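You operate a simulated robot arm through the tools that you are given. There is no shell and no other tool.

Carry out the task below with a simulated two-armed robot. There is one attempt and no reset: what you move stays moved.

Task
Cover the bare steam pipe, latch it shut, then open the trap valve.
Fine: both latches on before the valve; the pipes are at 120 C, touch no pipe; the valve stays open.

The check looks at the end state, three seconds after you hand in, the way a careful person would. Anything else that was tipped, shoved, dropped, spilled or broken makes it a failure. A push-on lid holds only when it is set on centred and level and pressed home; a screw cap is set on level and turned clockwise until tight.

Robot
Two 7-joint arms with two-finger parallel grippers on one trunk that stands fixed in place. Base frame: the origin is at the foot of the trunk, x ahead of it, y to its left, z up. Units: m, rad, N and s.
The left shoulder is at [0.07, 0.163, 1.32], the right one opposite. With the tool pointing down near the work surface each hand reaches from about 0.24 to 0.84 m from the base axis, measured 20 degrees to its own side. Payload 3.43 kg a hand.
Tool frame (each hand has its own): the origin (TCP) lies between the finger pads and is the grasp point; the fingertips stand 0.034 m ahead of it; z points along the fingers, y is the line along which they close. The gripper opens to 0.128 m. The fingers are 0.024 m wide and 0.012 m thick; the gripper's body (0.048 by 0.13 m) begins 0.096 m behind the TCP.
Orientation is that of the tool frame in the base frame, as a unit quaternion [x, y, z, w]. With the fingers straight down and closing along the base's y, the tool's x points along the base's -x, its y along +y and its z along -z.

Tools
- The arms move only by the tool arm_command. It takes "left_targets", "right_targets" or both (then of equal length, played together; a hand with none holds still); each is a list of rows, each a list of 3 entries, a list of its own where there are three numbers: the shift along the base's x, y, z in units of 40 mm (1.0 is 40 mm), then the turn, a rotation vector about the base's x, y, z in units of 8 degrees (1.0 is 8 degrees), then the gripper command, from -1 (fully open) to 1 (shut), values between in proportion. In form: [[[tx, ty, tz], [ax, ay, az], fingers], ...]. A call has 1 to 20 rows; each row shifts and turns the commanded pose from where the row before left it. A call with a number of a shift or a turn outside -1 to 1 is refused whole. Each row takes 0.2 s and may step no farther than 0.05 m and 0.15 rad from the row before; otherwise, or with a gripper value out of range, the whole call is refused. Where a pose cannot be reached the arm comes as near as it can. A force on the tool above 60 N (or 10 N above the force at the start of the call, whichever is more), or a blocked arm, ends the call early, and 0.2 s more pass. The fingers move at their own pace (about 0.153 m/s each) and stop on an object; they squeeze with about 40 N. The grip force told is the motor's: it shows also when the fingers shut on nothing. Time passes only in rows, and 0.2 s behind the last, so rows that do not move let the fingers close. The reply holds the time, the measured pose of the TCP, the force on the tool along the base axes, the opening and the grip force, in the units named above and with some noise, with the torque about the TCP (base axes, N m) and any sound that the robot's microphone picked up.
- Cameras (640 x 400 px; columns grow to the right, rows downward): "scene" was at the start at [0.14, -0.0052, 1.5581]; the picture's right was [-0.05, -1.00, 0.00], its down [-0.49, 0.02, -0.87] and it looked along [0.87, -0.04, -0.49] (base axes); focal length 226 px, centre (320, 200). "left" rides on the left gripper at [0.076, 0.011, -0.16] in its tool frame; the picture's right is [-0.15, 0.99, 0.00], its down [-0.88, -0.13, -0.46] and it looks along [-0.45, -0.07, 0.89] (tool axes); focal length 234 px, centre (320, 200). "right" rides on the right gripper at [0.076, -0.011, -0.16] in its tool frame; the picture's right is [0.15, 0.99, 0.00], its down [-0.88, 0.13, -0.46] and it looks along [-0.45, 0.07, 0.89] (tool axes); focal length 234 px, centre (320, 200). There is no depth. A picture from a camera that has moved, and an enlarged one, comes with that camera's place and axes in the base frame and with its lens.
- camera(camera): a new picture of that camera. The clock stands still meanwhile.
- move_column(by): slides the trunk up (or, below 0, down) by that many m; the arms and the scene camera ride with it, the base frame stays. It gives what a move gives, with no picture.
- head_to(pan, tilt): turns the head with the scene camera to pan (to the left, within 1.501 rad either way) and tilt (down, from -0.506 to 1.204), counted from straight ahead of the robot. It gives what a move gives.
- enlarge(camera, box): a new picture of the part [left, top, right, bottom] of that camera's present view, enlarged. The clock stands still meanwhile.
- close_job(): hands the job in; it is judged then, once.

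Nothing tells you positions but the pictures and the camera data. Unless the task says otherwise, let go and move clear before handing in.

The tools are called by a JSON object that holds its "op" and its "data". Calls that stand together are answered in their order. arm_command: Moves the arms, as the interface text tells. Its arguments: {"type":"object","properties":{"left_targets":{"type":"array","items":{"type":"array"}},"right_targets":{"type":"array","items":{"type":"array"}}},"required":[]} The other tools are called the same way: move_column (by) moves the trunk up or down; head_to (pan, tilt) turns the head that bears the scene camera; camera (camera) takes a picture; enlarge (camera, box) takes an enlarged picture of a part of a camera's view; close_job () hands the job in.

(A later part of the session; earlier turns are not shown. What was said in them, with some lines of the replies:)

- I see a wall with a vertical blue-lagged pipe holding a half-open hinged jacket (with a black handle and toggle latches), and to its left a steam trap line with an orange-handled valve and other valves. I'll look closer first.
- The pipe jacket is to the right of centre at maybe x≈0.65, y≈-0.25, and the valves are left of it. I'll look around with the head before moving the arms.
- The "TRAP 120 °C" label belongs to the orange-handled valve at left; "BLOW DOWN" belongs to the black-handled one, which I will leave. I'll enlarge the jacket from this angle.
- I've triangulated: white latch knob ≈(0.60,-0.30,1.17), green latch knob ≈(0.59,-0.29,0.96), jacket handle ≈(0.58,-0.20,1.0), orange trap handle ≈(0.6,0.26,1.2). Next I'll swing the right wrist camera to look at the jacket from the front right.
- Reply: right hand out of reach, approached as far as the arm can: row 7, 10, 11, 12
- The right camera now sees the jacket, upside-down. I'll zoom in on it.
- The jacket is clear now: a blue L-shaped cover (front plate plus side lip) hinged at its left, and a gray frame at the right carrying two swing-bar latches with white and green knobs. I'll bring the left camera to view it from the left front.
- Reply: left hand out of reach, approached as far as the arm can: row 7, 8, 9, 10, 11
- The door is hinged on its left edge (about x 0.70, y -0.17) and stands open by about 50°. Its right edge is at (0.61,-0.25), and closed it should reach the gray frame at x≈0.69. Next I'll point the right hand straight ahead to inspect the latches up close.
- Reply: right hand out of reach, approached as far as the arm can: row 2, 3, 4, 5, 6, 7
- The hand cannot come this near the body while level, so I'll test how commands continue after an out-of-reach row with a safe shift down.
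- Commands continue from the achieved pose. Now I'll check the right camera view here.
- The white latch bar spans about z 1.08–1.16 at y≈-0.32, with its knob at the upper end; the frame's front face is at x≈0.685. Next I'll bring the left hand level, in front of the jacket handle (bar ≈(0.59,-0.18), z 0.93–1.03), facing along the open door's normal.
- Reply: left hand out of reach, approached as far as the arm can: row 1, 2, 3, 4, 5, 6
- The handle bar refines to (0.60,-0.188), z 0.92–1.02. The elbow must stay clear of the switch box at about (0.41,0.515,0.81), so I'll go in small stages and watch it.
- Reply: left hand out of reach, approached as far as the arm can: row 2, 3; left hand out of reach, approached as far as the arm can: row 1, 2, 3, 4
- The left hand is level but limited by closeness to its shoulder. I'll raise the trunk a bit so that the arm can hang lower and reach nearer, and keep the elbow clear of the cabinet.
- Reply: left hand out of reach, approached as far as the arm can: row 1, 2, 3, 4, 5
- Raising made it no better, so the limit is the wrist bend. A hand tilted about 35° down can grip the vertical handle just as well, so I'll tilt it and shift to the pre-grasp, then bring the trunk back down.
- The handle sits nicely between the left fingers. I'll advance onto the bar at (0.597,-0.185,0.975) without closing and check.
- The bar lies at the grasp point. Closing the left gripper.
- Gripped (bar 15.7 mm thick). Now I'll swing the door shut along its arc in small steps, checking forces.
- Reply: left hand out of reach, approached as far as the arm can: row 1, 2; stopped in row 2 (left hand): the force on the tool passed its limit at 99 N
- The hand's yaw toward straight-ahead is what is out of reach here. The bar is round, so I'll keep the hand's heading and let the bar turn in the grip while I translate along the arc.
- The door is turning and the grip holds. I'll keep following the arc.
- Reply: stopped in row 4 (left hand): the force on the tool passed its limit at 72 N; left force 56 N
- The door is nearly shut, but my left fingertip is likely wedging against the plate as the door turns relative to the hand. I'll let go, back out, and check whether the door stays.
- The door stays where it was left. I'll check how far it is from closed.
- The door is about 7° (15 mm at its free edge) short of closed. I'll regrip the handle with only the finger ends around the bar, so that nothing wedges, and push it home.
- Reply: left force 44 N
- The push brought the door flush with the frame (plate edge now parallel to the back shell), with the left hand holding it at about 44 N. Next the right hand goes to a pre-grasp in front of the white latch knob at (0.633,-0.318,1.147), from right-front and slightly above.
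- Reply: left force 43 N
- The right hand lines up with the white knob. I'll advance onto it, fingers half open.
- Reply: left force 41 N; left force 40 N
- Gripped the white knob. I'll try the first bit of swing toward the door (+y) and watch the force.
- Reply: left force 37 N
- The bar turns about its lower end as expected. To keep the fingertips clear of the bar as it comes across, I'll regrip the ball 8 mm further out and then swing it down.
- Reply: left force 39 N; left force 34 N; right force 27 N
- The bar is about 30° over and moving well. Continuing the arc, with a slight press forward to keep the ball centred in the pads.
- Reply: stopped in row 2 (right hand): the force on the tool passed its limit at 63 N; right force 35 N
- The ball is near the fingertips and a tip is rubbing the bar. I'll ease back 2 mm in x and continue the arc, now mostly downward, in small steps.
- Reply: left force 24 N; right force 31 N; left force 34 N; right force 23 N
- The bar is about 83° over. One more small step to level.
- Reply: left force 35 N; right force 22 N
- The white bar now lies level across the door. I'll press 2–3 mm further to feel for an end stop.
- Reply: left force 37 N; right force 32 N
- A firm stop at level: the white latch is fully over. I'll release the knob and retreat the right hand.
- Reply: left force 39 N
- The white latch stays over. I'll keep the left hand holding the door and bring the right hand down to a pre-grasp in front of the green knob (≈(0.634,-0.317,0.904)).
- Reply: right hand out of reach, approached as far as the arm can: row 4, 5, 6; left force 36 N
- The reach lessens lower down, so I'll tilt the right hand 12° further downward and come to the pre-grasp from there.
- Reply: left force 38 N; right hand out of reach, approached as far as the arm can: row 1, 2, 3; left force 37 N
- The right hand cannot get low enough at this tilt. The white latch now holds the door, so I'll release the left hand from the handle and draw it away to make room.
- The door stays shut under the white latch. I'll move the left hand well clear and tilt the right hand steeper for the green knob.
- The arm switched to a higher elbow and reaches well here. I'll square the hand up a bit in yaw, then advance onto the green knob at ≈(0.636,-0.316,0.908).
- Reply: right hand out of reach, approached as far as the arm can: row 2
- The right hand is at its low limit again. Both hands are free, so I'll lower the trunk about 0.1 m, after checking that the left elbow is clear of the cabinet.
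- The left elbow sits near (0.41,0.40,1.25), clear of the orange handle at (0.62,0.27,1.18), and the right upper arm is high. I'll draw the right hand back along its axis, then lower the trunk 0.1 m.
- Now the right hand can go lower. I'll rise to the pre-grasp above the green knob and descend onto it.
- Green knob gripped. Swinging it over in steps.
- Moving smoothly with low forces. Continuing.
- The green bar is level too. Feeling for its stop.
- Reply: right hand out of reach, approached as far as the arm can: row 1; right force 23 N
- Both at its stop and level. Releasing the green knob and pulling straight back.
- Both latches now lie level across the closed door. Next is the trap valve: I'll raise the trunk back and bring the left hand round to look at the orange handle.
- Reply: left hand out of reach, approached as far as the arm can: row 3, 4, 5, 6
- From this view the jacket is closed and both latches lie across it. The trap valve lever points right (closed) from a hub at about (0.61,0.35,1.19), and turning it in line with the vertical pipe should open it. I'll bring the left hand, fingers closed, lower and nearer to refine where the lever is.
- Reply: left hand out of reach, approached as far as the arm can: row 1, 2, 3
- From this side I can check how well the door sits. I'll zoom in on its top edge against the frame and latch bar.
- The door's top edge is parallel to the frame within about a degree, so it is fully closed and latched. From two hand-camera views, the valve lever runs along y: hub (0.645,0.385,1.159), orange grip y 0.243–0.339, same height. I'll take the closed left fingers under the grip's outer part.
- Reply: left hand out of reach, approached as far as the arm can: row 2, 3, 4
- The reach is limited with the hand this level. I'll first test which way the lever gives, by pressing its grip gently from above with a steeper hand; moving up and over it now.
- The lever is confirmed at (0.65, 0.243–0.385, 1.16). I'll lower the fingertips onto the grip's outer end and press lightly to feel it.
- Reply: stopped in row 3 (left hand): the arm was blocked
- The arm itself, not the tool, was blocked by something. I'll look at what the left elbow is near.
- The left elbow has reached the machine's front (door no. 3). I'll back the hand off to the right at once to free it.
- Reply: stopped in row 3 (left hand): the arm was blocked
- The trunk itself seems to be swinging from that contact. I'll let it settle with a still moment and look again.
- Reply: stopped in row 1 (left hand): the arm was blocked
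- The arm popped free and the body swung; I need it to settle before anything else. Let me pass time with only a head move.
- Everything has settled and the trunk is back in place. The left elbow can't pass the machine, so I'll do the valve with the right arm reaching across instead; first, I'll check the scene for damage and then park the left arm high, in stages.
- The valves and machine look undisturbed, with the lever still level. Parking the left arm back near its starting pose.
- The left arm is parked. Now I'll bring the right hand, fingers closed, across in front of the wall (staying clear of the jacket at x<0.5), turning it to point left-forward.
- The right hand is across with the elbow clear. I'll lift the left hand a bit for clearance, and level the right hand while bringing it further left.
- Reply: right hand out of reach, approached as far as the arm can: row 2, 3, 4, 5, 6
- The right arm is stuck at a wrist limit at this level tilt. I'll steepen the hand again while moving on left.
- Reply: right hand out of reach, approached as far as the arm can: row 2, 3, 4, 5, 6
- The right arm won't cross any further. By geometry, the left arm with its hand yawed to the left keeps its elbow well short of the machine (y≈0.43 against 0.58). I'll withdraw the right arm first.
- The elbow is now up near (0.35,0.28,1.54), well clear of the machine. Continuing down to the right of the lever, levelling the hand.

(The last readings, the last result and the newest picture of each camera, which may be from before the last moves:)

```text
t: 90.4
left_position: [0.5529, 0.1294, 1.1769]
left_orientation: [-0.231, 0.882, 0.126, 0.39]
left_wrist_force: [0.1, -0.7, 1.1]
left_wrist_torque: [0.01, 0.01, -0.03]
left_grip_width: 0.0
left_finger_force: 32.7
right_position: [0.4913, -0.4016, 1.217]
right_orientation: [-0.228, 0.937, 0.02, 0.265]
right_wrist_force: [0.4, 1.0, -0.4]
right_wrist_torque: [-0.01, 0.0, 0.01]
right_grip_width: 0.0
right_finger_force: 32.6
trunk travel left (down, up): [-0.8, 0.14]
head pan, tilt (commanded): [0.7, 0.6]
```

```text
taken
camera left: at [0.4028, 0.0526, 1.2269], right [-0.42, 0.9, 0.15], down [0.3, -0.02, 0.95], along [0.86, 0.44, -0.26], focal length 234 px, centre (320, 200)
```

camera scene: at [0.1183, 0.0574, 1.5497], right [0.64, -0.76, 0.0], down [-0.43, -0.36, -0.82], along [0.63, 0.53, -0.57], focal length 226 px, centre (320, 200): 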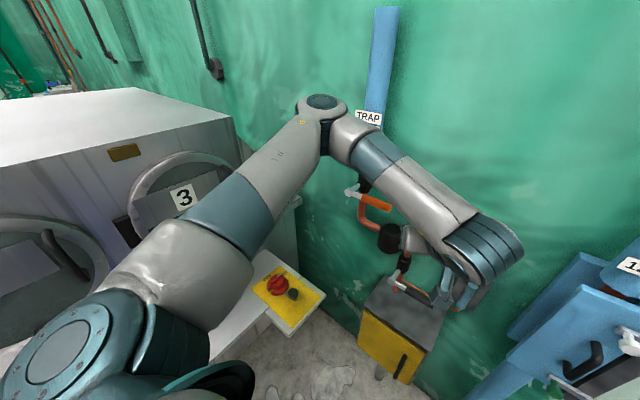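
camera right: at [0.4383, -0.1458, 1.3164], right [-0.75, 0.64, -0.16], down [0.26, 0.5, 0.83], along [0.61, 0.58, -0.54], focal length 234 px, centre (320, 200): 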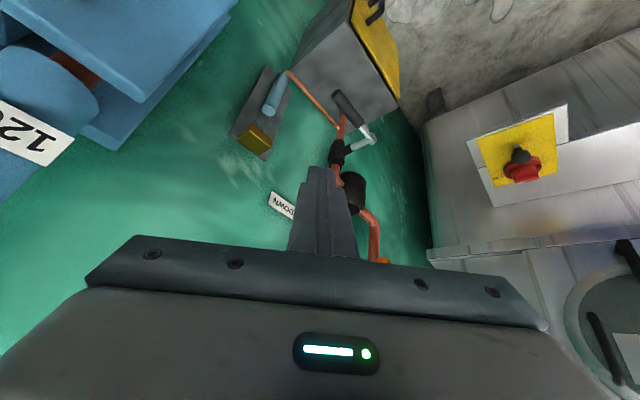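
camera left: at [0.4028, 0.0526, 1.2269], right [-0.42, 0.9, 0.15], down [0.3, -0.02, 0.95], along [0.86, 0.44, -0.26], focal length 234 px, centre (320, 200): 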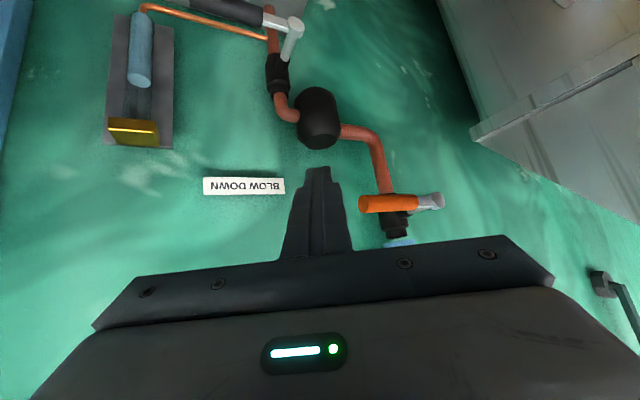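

The reach is good now with the elbow at y≈0.29. I'll slip the closed fingers under the outer part of the orange grip.

{"op": "arm_command", "data": {"left_targets": [[[0.39, 0.51, -0.64], [0, 0, 0], 1], [[0.39, 0.51, -0.64], [0, 0, 0], 1], [[0.39, 0.51, -0.64], [0, 0, 0], 1], [[0.44, 0.89, 0.1], [0, 0, 0], 1], [[0.44, 0.89, 0.1], [0, 0, 0], 1]]}}

{"op": "camera", "data": {"camera": "left"}}

{"op": "camera", "data": {"camera": "scene"}}

```text
t: 91.6
left_position: [0.6357, 0.2626, 1.1102]
left_orientation: [-0.232, 0.882, 0.125, 0.39]
left_wrist_force: [0.8, -0.8, -0.6]
left_wrist_torque: [-0.01, -0.01, -0.02]
left_grip_width: 0.0
left_finger_force: 33.3
right_position: [0.4903, -0.4013, 1.2159]
right_orientation: [-0.23, 0.936, 0.019, 0.265]
right_wrist_force: [0.0, 0.1, -0.2]
right_wrist_torque: [-0.04, 0.0, -0.01]
right_grip_width: 0.0
right_finger_force: 33.6
trunk travel left (down, up): [-0.8, 0.14]
head pan, tilt (commanded): [0.7, 0.6]
```

```text
taken
camera left: at [0.4843, 0.1864, 1.1603], right [-0.41, 0.9, 0.15], down [0.3, -0.02, 0.95], along [0.86, 0.44, -0.26], focal length 234 px, centre (320, 200)
```

left: 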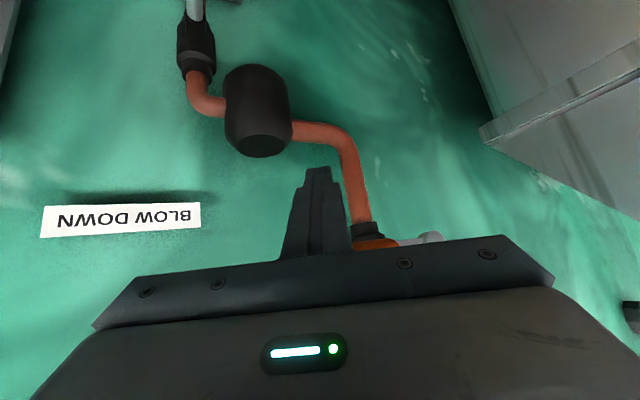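

```text
taken
camera scene: at [0.1164, 0.059, 1.5498], right [0.64, -0.77, 0.0], down [-0.43, -0.37, -0.82], along [0.63, 0.53, -0.57], focal length 226 px, centre (320, 200)
```

scene: 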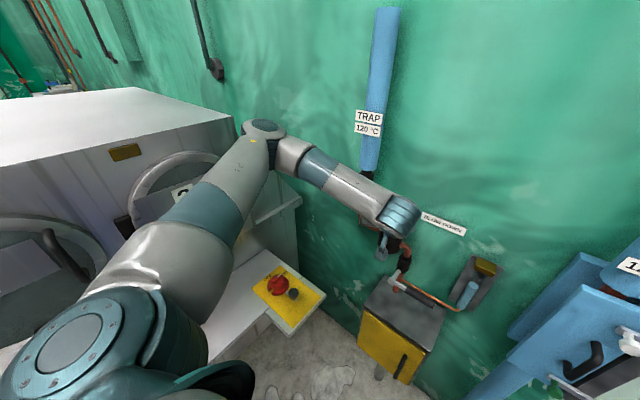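

The fingers are under the lever with nothing touched. Raising slowly to feel whether it lifts.

{"op": "arm_command", "data": {"left_targets": [[[0, 0, 0.4], [0, 0, 0], 1], [[0, 0, 0.3], [0, 0, 0], 1], [[0, 0, 0.15], [0, 0, 0], 1], [[0, 0, 0.15], [0, 0, 0], 1]]}}

{"op": "camera", "data": {"camera": "left"}}

```text
t: 92.6
left_position: [0.636, 0.2622, 1.1493]
left_orientation: [-0.231, 0.882, 0.126, 0.391]
left_wrist_force: [-4.5, -1.5, -1.8]
left_wrist_torque: [0.06, -0.07, -0.09]
left_grip_width: 0.0001
left_finger_force: 33.4
right_position: [0.49, -0.4035, 1.217]
right_orientation: [-0.229, 0.936, 0.02, 0.265]
right_wrist_force: [-0.4, 0.0, 0.0]
right_wrist_torque: [-0.01, 0.01, 0.02]
right_grip_width: 0.0003
right_finger_force: 33.4
trunk travel left (down, up): [-0.8, 0.14]
head pan, tilt (commanded): [0.7, 0.6]
```

```text
taken
camera left: at [0.4848, 0.1848, 1.1997], right [-0.42, 0.9, 0.15], down [0.3, -0.02, 0.95], along [0.86, 0.44, -0.26], focal length 234 px, centre (320, 200)
```

left: 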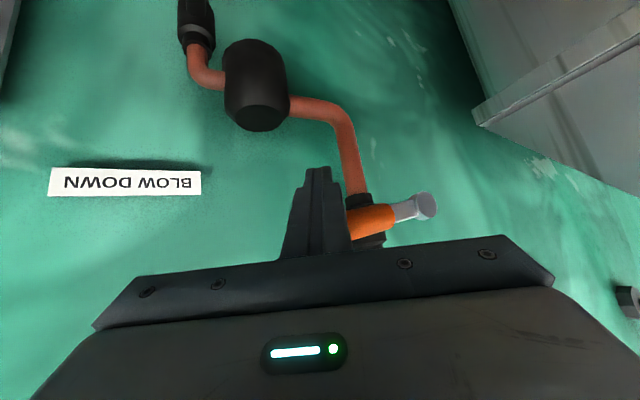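

The lever lifts freely with very little force, so it opens upward (counter-clockwise). I'll follow its arc.

{"op": "arm_command", "data": {"left_targets": [[[0, 0.06, 0.3], [0, 0, 0], 1], [[0, 0.06, 0.3], [0, 0, 0], 1], [[0, 0.08, 0.35], [0, 0, 0], 1], [[0, 0.08, 0.35], [0, 0, 0], 1]]}}

{"op": "camera", "data": {"camera": "left"}}

{"op": "camera", "data": {"camera": "scene"}}

```text
t: 93.6
left_position: [0.6355, 0.2759, 1.2011]
left_orientation: [-0.233, 0.882, 0.127, 0.39]
left_wrist_force: [-3.7, 2.3, -4.3]
left_wrist_torque: [-0.09, 0.01, 0.07]
left_grip_width: 0.0
left_finger_force: 32.6
right_position: [0.4904, -0.4017, 1.216]
right_orientation: [-0.23, 0.936, 0.021, 0.266]
right_wrist_force: [0.3, 0.0, 0.0]
right_wrist_torque: [-0.05, 0.02, 0.01]
right_grip_width: 0.0002
right_finger_force: 32.5
trunk travel left (down, up): [-0.8, 0.14]
head pan, tilt (commanded): [0.7, 0.6]
```

```text
taken
camera left: at [0.4851, 0.1984, 1.251], right [-0.42, 0.9, 0.15], down [0.3, -0.02, 0.95], along [0.86, 0.44, -0.26], focal length 234 px, centre (320, 200)
```

left: 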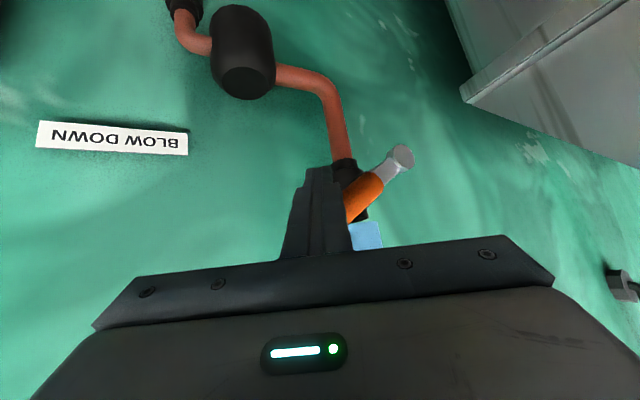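

```text
taken
camera scene: at [0.117, 0.0579, 1.5497], right [0.64, -0.76, 0.0], down [-0.43, -0.36, -0.82], along [0.63, 0.53, -0.57], focal length 226 px, centre (320, 200)
```

scene: 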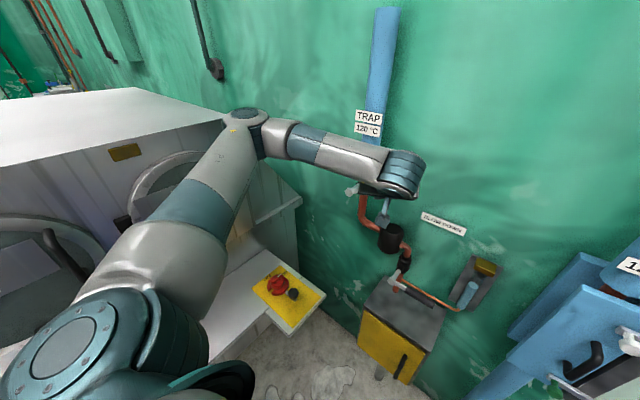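

About 30° up, forces small and the elbow clear. Continuing.

{"op": "arm_command", "data": {"left_targets": [[[0, 0.13, 0.31], [0, 0, 0], 1], [[0, 0.16, 0.31], [0, 0, 0], 1], [[0, 0.22, 0.26], [0, 0, 0], 1], [[0, 0.23, 0.25], [0, 0, 0], 1]]}}

{"op": "camera", "data": {"camera": "left"}}

{"op": "camera", "data": {"camera": "scene"}}

```text
t: 94.6
left_position: [0.6351, 0.3023, 1.2472]
left_orientation: [-0.231, 0.882, 0.126, 0.39]
left_wrist_force: [0.5, -0.8, -3.6]
left_wrist_torque: [-0.05, 0.07, -0.02]
left_grip_width: 0.0
left_finger_force: 33.1
right_position: [0.4906, -0.4027, 1.2152]
right_orientation: [-0.229, 0.936, 0.02, 0.265]
right_wrist_force: [0.3, -0.5, 0.1]
right_wrist_torque: [-0.02, 0.0, -0.01]
right_grip_width: 0.0
right_finger_force: 33.2
trunk travel left (down, up): [-0.8, 0.14]
head pan, tilt (commanded): [0.7, 0.6]
```

```text
taken
camera left: at [0.4842, 0.2262, 1.2962], right [-0.42, 0.9, 0.15], down [0.3, -0.02, 0.95], along [0.86, 0.44, -0.26], focal length 234 px, centre (320, 200)
```

left: 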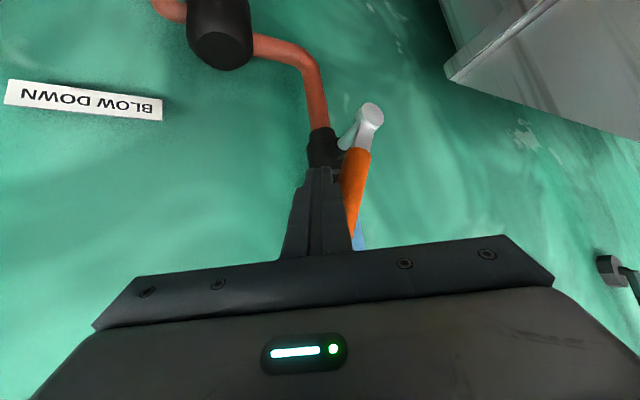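

```text
taken
camera scene: at [0.1174, 0.0566, 1.5498], right [0.64, -0.77, 0.0], down [-0.43, -0.36, -0.82], along [0.63, 0.53, -0.57], focal length 226 px, centre (320, 200)
```

scene: 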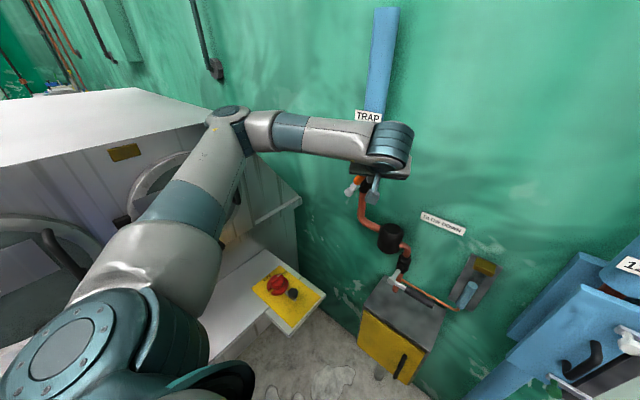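

About 65° now. Continuing toward upright, watching force and elbow.

{"op": "arm_command", "data": {"left_targets": [[[0, 0.28, 0.18], [0, 0, 0], 1], [[0, 0.28, 0.17], [0, 0, 0], 1], [[0, 0.25, 0.1], [0, 0, 0], 1]]}}

{"op": "camera", "data": {"camera": "left"}}

{"op": "camera", "data": {"camera": "scene"}}

```text
t: 95.4
left_position: [0.6339, 0.3347, 1.2642]
left_orientation: [-0.232, 0.882, 0.127, 0.391]
left_wrist_force: [2.1, -1.8, -2.6]
left_wrist_torque: [-0.09, 0.02, -0.08]
left_grip_width: 0.0002
left_finger_force: 32.9
right_position: [0.491, -0.4028, 1.2171]
right_orientation: [-0.229, 0.937, 0.019, 0.265]
right_wrist_force: [0.1, 0.1, 0.3]
right_wrist_torque: [0.02, 0.0, 0.0]
right_grip_width: 0.0
right_finger_force: 32.6
trunk travel left (down, up): [-0.8, 0.14]
head pan, tilt (commanded): [0.7, 0.6]
```

```text
taken
camera left: at [0.4843, 0.2573, 1.3145], right [-0.42, 0.9, 0.15], down [0.3, -0.02, 0.95], along [0.86, 0.44, -0.26], focal length 234 px, centre (320, 200)
```

left: 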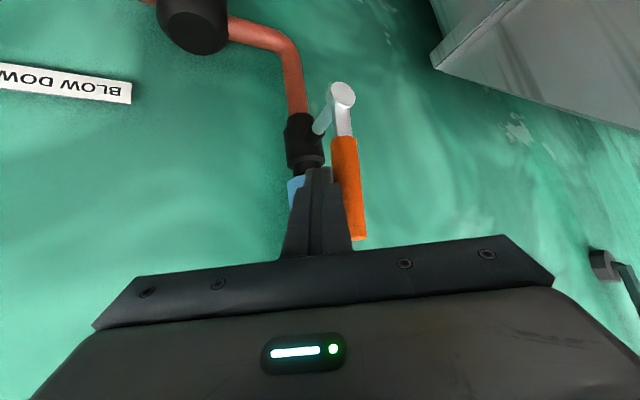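

```text
taken
camera scene: at [0.1178, 0.0562, 1.5498], right [0.64, -0.77, 0.0], down [-0.43, -0.36, -0.82], along [0.63, 0.53, -0.57], focal length 226 px, centre (320, 200)
```

scene: 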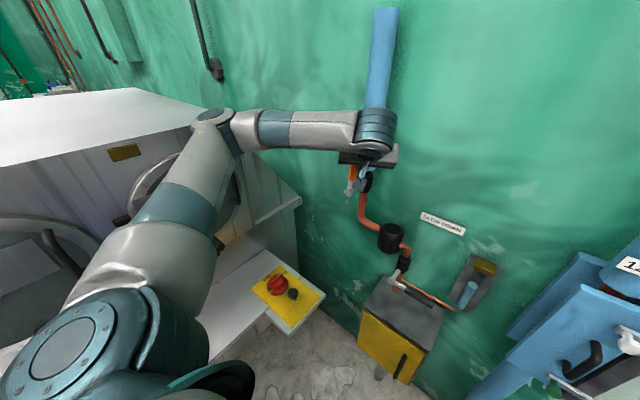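

About 85°. Pushing the last bit to the stop.

{"op": "arm_command", "data": {"left_targets": [[[0, 0.2, 0.03], [0, 0, 0], 1], [[0, 0.15, 0], [0, 0, 0], 1], [[0, 0.1, 0], [0, 0, 0], 1]]}}

{"op": "camera", "data": {"camera": "left"}}

```text
t: 96.2
left_position: [0.6351, 0.3465, 1.2667]
left_orientation: [-0.228, 0.883, 0.127, 0.391]
left_wrist_force: [-1.6, -24.2, -1.0]
left_wrist_torque: [-0.46, 0.04, -0.44]
left_grip_width: 0.0001
left_finger_force: 32.8
right_position: [0.4909, -0.4073, 1.2148]
right_orientation: [-0.228, 0.936, 0.022, 0.266]
right_wrist_force: [0.3, -0.6, 0.0]
right_wrist_torque: [-0.01, -0.01, -0.02]
right_grip_width: 0.0
right_finger_force: 33.3
trunk travel left (down, up): [-0.8, 0.14]
head pan, tilt (commanded): [0.7, 0.6]
```

```text
taken
camera left: at [0.4839, 0.2699, 1.3167], right [-0.41, 0.9, 0.15], down [0.3, -0.03, 0.95], along [0.86, 0.44, -0.26], focal length 234 px, centre (320, 200)
```

left: 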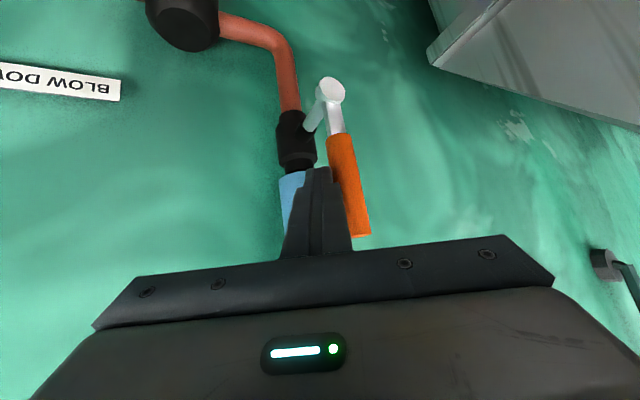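

The lever is upright in line with the pipe and hit a stop at 24 N. I'll back the hand away gently to the right and check that the lever stays.

{"op": "arm_command", "data": {"left_targets": [[[0, -0.2, 0], [0, 0, 0], 1], [[0, -0.4, 0], [0, 0, 0], 1], [[-0.4, -0.6, 0], [0, 0, 0], 1], [[-0.7, -0.4, 0.2], [0, 0, 0], 1], [[-0.7, -0.4, 0.2], [0, 0, 0], 1]]}}

{"op": "camera", "data": {"camera": "left"}}

{"op": "camera", "data": {"camera": "scene"}}

```text
t: 97.4
left_position: [0.5611, 0.2723, 1.2842]
left_orientation: [-0.232, 0.882, 0.126, 0.391]
left_wrist_force: [-0.9, 0.1, -0.2]
left_wrist_torque: [0.03, -0.01, 0.0]
left_grip_width: 0.0003
left_finger_force: 33.3
right_position: [0.4897, -0.4033, 1.2167]
right_orientation: [-0.229, 0.936, 0.02, 0.267]
right_wrist_force: [0.3, -0.6, -0.5]
right_wrist_torque: [0.01, 0.01, -0.01]
right_grip_width: 0.0
right_finger_force: 32.6
trunk travel left (down, up): [-0.8, 0.14]
head pan, tilt (commanded): [0.7, 0.6]
```

```text
taken
camera left: at [0.4106, 0.1958, 1.3336], right [-0.42, 0.9, 0.15], down [0.29, -0.02, 0.96], along [0.86, 0.44, -0.25], focal length 234 px, centre (320, 200)
```

left: 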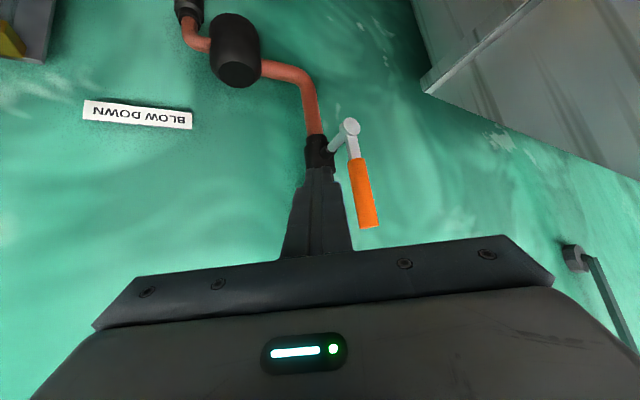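

```text
taken
camera scene: at [0.115, 0.0555, 1.55], right [0.64, -0.76, 0.0], down [-0.43, -0.36, -0.83], along [0.63, 0.53, -0.56], focal length 226 px, centre (320, 200)
```

scene: 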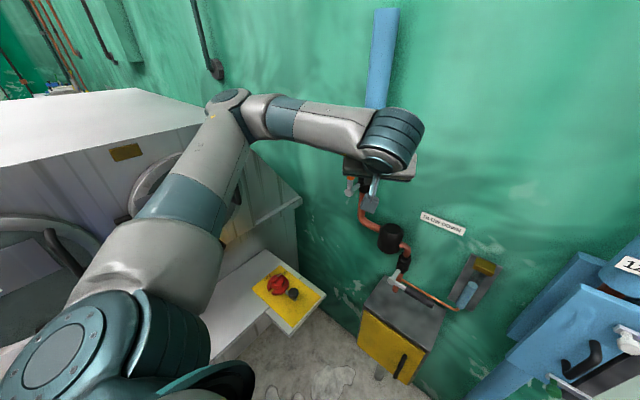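

The lever stays upright on its own. I'll withdraw the left hand to a parked spot and inspect everything a last time.

{"op": "arm_command", "data": {"left_targets": [[[-0.5, -0.7, 0.2], [0, 0, 0], 1], [[-0.5, -0.8, 0.4], [-0.5, 0.8, 0], 1], [[-0.4, -0.8, 0.5], [-0.5, 0.8, 0], 1], [[-0.4, -0.8, 0.5], [-0.5, 0.8, 0], 1], [[-0.4, -0.8, 0.5], [0, 0, 0], 0.5], [[-0.4, -0.4, 0.5], [0, 0, 0], 0]]}}

{"op": "head_to", "data": {"pan": 0.3, "tilt": 0.55}}

{"op": "camera", "data": {"camera": "scene"}}

{"op": "camera", "data": {"camera": "left"}}

{"op": "camera", "data": {"camera": "right"}}

```text
t: 98.8
left_position: [0.4568, 0.1, 1.3856]
left_orientation: [-0.247, 0.943, 0.07, 0.212]
left_wrist_force: [0.1, -0.2, -0.3]
left_wrist_torque: [0.01, 0.0, 0.02]
left_grip_width: 0.0641
left_finger_force: 0.1
right_position: [0.489, -0.4035, 1.2169]
right_orientation: [-0.229, 0.936, 0.02, 0.266]
right_wrist_force: [0.2, 0.1, -0.2]
right_wrist_torque: [0.03, -0.02, 0.0]
right_grip_width: 0.0
right_finger_force: 32.9
trunk travel left (down, up): [-0.8, 0.14]
head pan, tilt (commanded): [0.7, 0.6]
```

```text
t: 99.7
left_position: [0.4602, 0.1013, 1.3839]
left_orientation: [-0.246, 0.943, 0.07, 0.212]
left_wrist_force: [0.7, -0.2, -0.6]
left_wrist_torque: [-0.02, 0.04, -0.02]
left_grip_width: 0.0641
left_finger_force: 0.0
right_position: [0.4903, -0.4018, 1.2164]
right_orientation: [-0.229, 0.936, 0.02, 0.265]
right_wrist_force: [1.0, 0.4, 0.3]
right_wrist_torque: [0.03, -0.01, -0.01]
right_grip_width: 0.0
right_finger_force: 33.2
trunk travel left (down, up): [-0.8, 0.14]
head pan, tilt (commanded): [0.3, 0.55]
```

```text
taken
camera scene: at [0.1354, 0.0263, 1.5543], right [0.3, -0.95, 0.0], down [-0.5, -0.15, -0.85], along [0.81, 0.25, -0.52], focal length 226 px, centre (320, 200)
```

scene: 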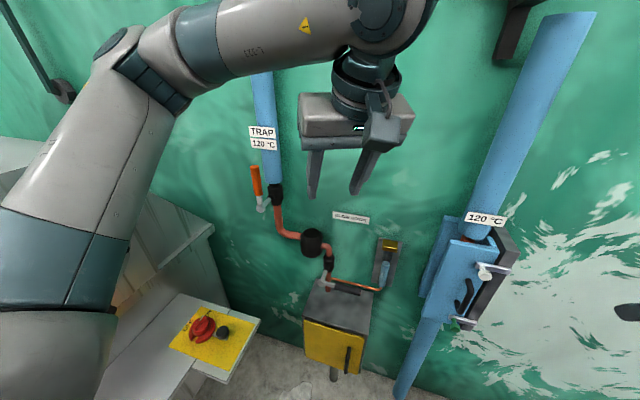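

```text
taken
camera left: at [0.3361, 0.0403, 1.4965], right [-0.37, 0.92, 0.09], down [0.59, 0.16, 0.79], along [0.71, 0.35, -0.61], focal length 234 px, centre (320, 200)
```

left: 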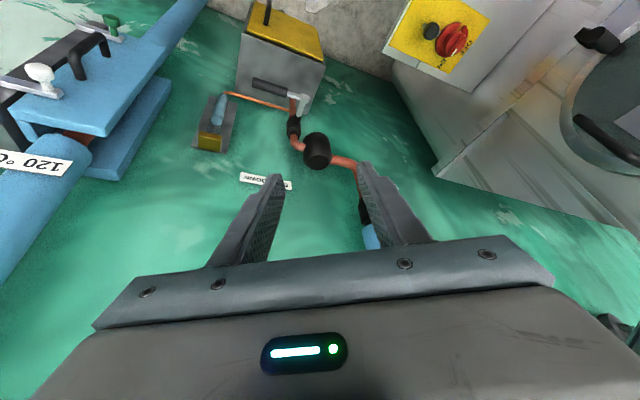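

```text
taken
camera right: at [0.3596, -0.469, 1.3158], right [-0.55, 0.82, -0.16], down [0.38, 0.41, 0.83], along [0.74, 0.39, -0.54], focal length 234 px, centre (320, 200)
```

right: 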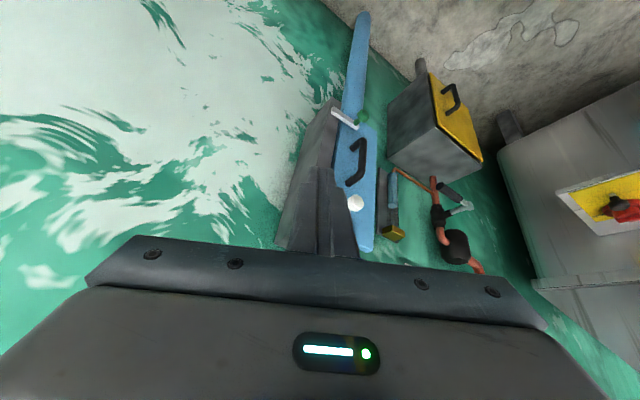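

{"op": "enlarge", "data": {"camera": "scene", "box": [230, 110, 330, 240]}}

{"op": "enlarge", "data": {"camera": "scene", "box": [400, 190, 540, 350]}}

{"op": "enlarge", "data": {"camera": "right", "box": [260, 80, 420, 260]}}

```text
3.08 times, centred on (280, 175) of scene
camera zoom: at [0.1354, 0.0263, 1.5543], right [0.3, -0.95, 0.0], down [-0.5, -0.15, -0.85], along [0.81, 0.25, -0.52], focal length 695 px, centre (443, 277)
```

zoom: 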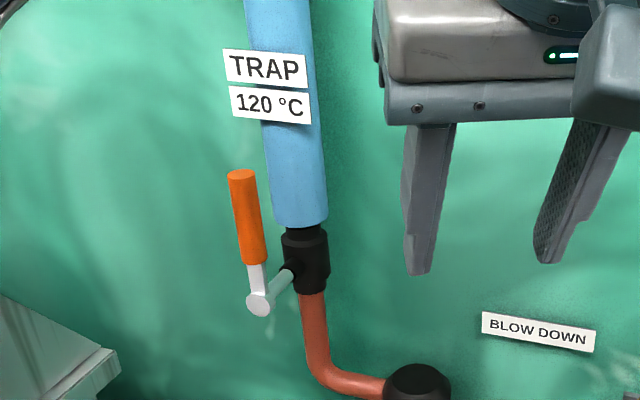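

```text
2.50 times, centred on (470, 270) of scene
camera zoom: at [0.1354, 0.0263, 1.5543], right [0.3, -0.95, 0.0], down [-0.5, -0.15, -0.85], along [0.81, 0.25, -0.52], focal length 564 px, centre (-55, 25)
```

zoom: 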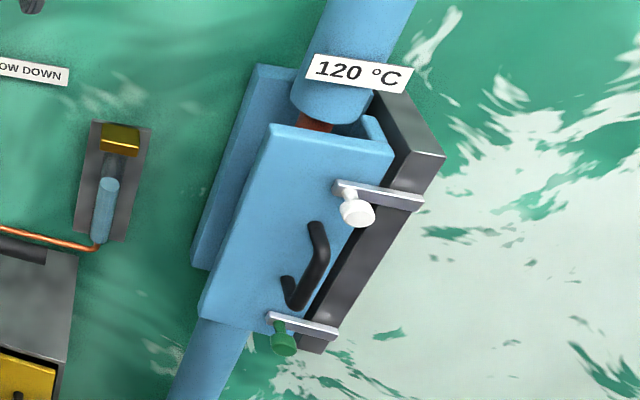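

```text
2.22 times, centred on (340, 170) of right
camera zoom: at [0.3596, -0.469, 1.3158], right [-0.55, 0.82, -0.16], down [0.38, 0.41, 0.83], along [0.74, 0.39, -0.54], focal length 520 px, centre (276, 267)
```

zoom: 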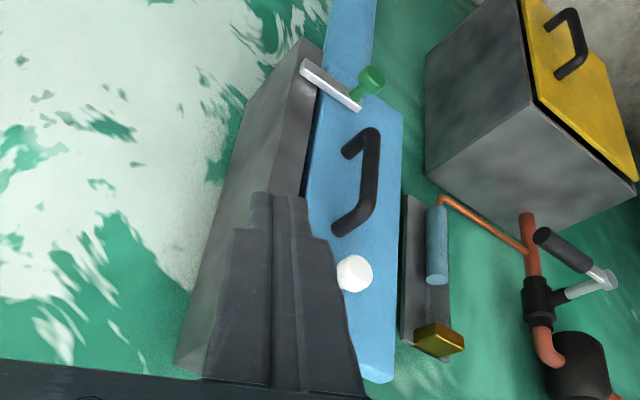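

The lever stands parallel to its pipe, and both latch bars lie across the closed jacket. I'll check the machine on the left where the elbow touched.

{"op": "head_to", "data": {"pan": 1.1, "tilt": 0.6}}

{"op": "camera", "data": {"camera": "scene"}}

{"op": "head_to", "data": {"pan": -0.9, "tilt": 0.7}}

{"op": "camera", "data": {"camera": "scene"}}

```text
t: 100.8
left_position: [0.4598, 0.0993, 1.3851]
left_orientation: [-0.246, 0.943, 0.069, 0.213]
left_wrist_force: [-0.8, -0.4, 0.6]
left_wrist_torque: [0.03, 0.01, -0.02]
left_grip_width: 0.064
left_finger_force: 0.1
right_position: [0.4906, -0.4037, 1.2164]
right_orientation: [-0.228, 0.937, 0.019, 0.265]
right_wrist_force: [0.3, -0.2, 0.0]
right_wrist_torque: [0.01, -0.02, 0.0]
right_grip_width: 0.0
right_finger_force: 32.8
trunk travel left (down, up): [-0.8, 0.14]
head pan, tilt (commanded): [1.1, 0.6]
```

```text
taken
camera scene: at [0.0896, 0.0781, 1.5498], right [0.89, -0.45, 0.0], down [-0.26, -0.5, -0.83], along [0.38, 0.73, -0.56], focal length 226 px, centre (320, 200)
```

scene: 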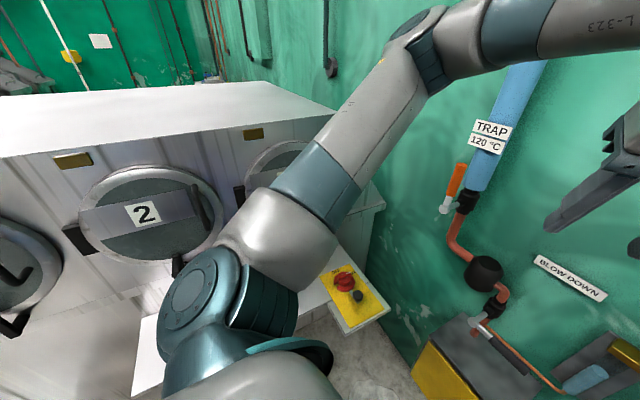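

```text
t: 102.8
left_position: [0.4599, 0.0999, 1.3856]
left_orientation: [-0.247, 0.943, 0.071, 0.212]
left_wrist_force: [-0.4, 0.1, -0.2]
left_wrist_torque: [0.0, -0.02, 0.0]
left_grip_width: 0.0641
left_finger_force: 0.0
right_position: [0.4902, -0.4034, 1.2156]
right_orientation: [-0.229, 0.936, 0.02, 0.266]
right_wrist_force: [-0.2, -0.2, -0.3]
right_wrist_torque: [0.0, -0.01, 0.01]
right_grip_width: 0.0
right_finger_force: 33.4
trunk travel left (down, up): [-0.8, 0.14]
head pan, tilt (commanded): [-0.901, 0.7]
```

```text
taken
camera scene: at [0.1021, -0.0672, 1.5412], right [-0.78, -0.62, 0.0], down [-0.4, 0.5, -0.76], along [0.48, -0.6, -0.64], focal length 226 px, centre (320, 200)
```

scene: 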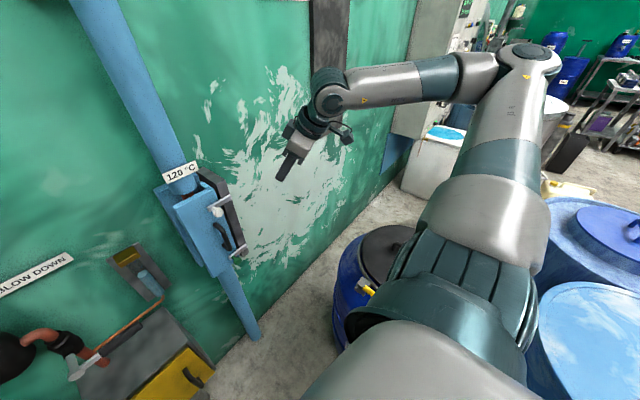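

The jacket is closed with both latch bars across it. The orange trap lever stands upright in line with its pipe, the surroundings look undisturbed, and both hands are clear. I'm handing in.

{"op": "close_job", "data": {}}

```text
The job is handed in.
```

The bare pipe's jacket is shut with both latches on, and the trap valve is open. I handed the job in with both hands clear, and no result came back.

- **Jacket:** The hinged cover is closed flush with its frame to within about a degree, judged from the pictures. From the left, a strip of pipe is still visible between the cover and the back plate. I took that to be how the jacket is built.
- **Latches:** The white bar, then the green bar, went across the door until each reached its stop. Both were on before I touched the valve.
- **Trap valve:** The orange lever now stands upright, in line with its pipe. It stopped firmly there and stayed put after I let go.
- **Pipes:** I saw no sign of either hand touching a pipe. The blow-down valve was left alone.

**Elbow contact:** While I was first reaching for the lever, the left elbow pressed against the front of machine no. 3. When it came free, the trunk and both arms swung for a second or two before settling. In the pictures afterwards the machine, the valves and the jacket looked undisturbed, though the arm hid part of door 3 in the last view.
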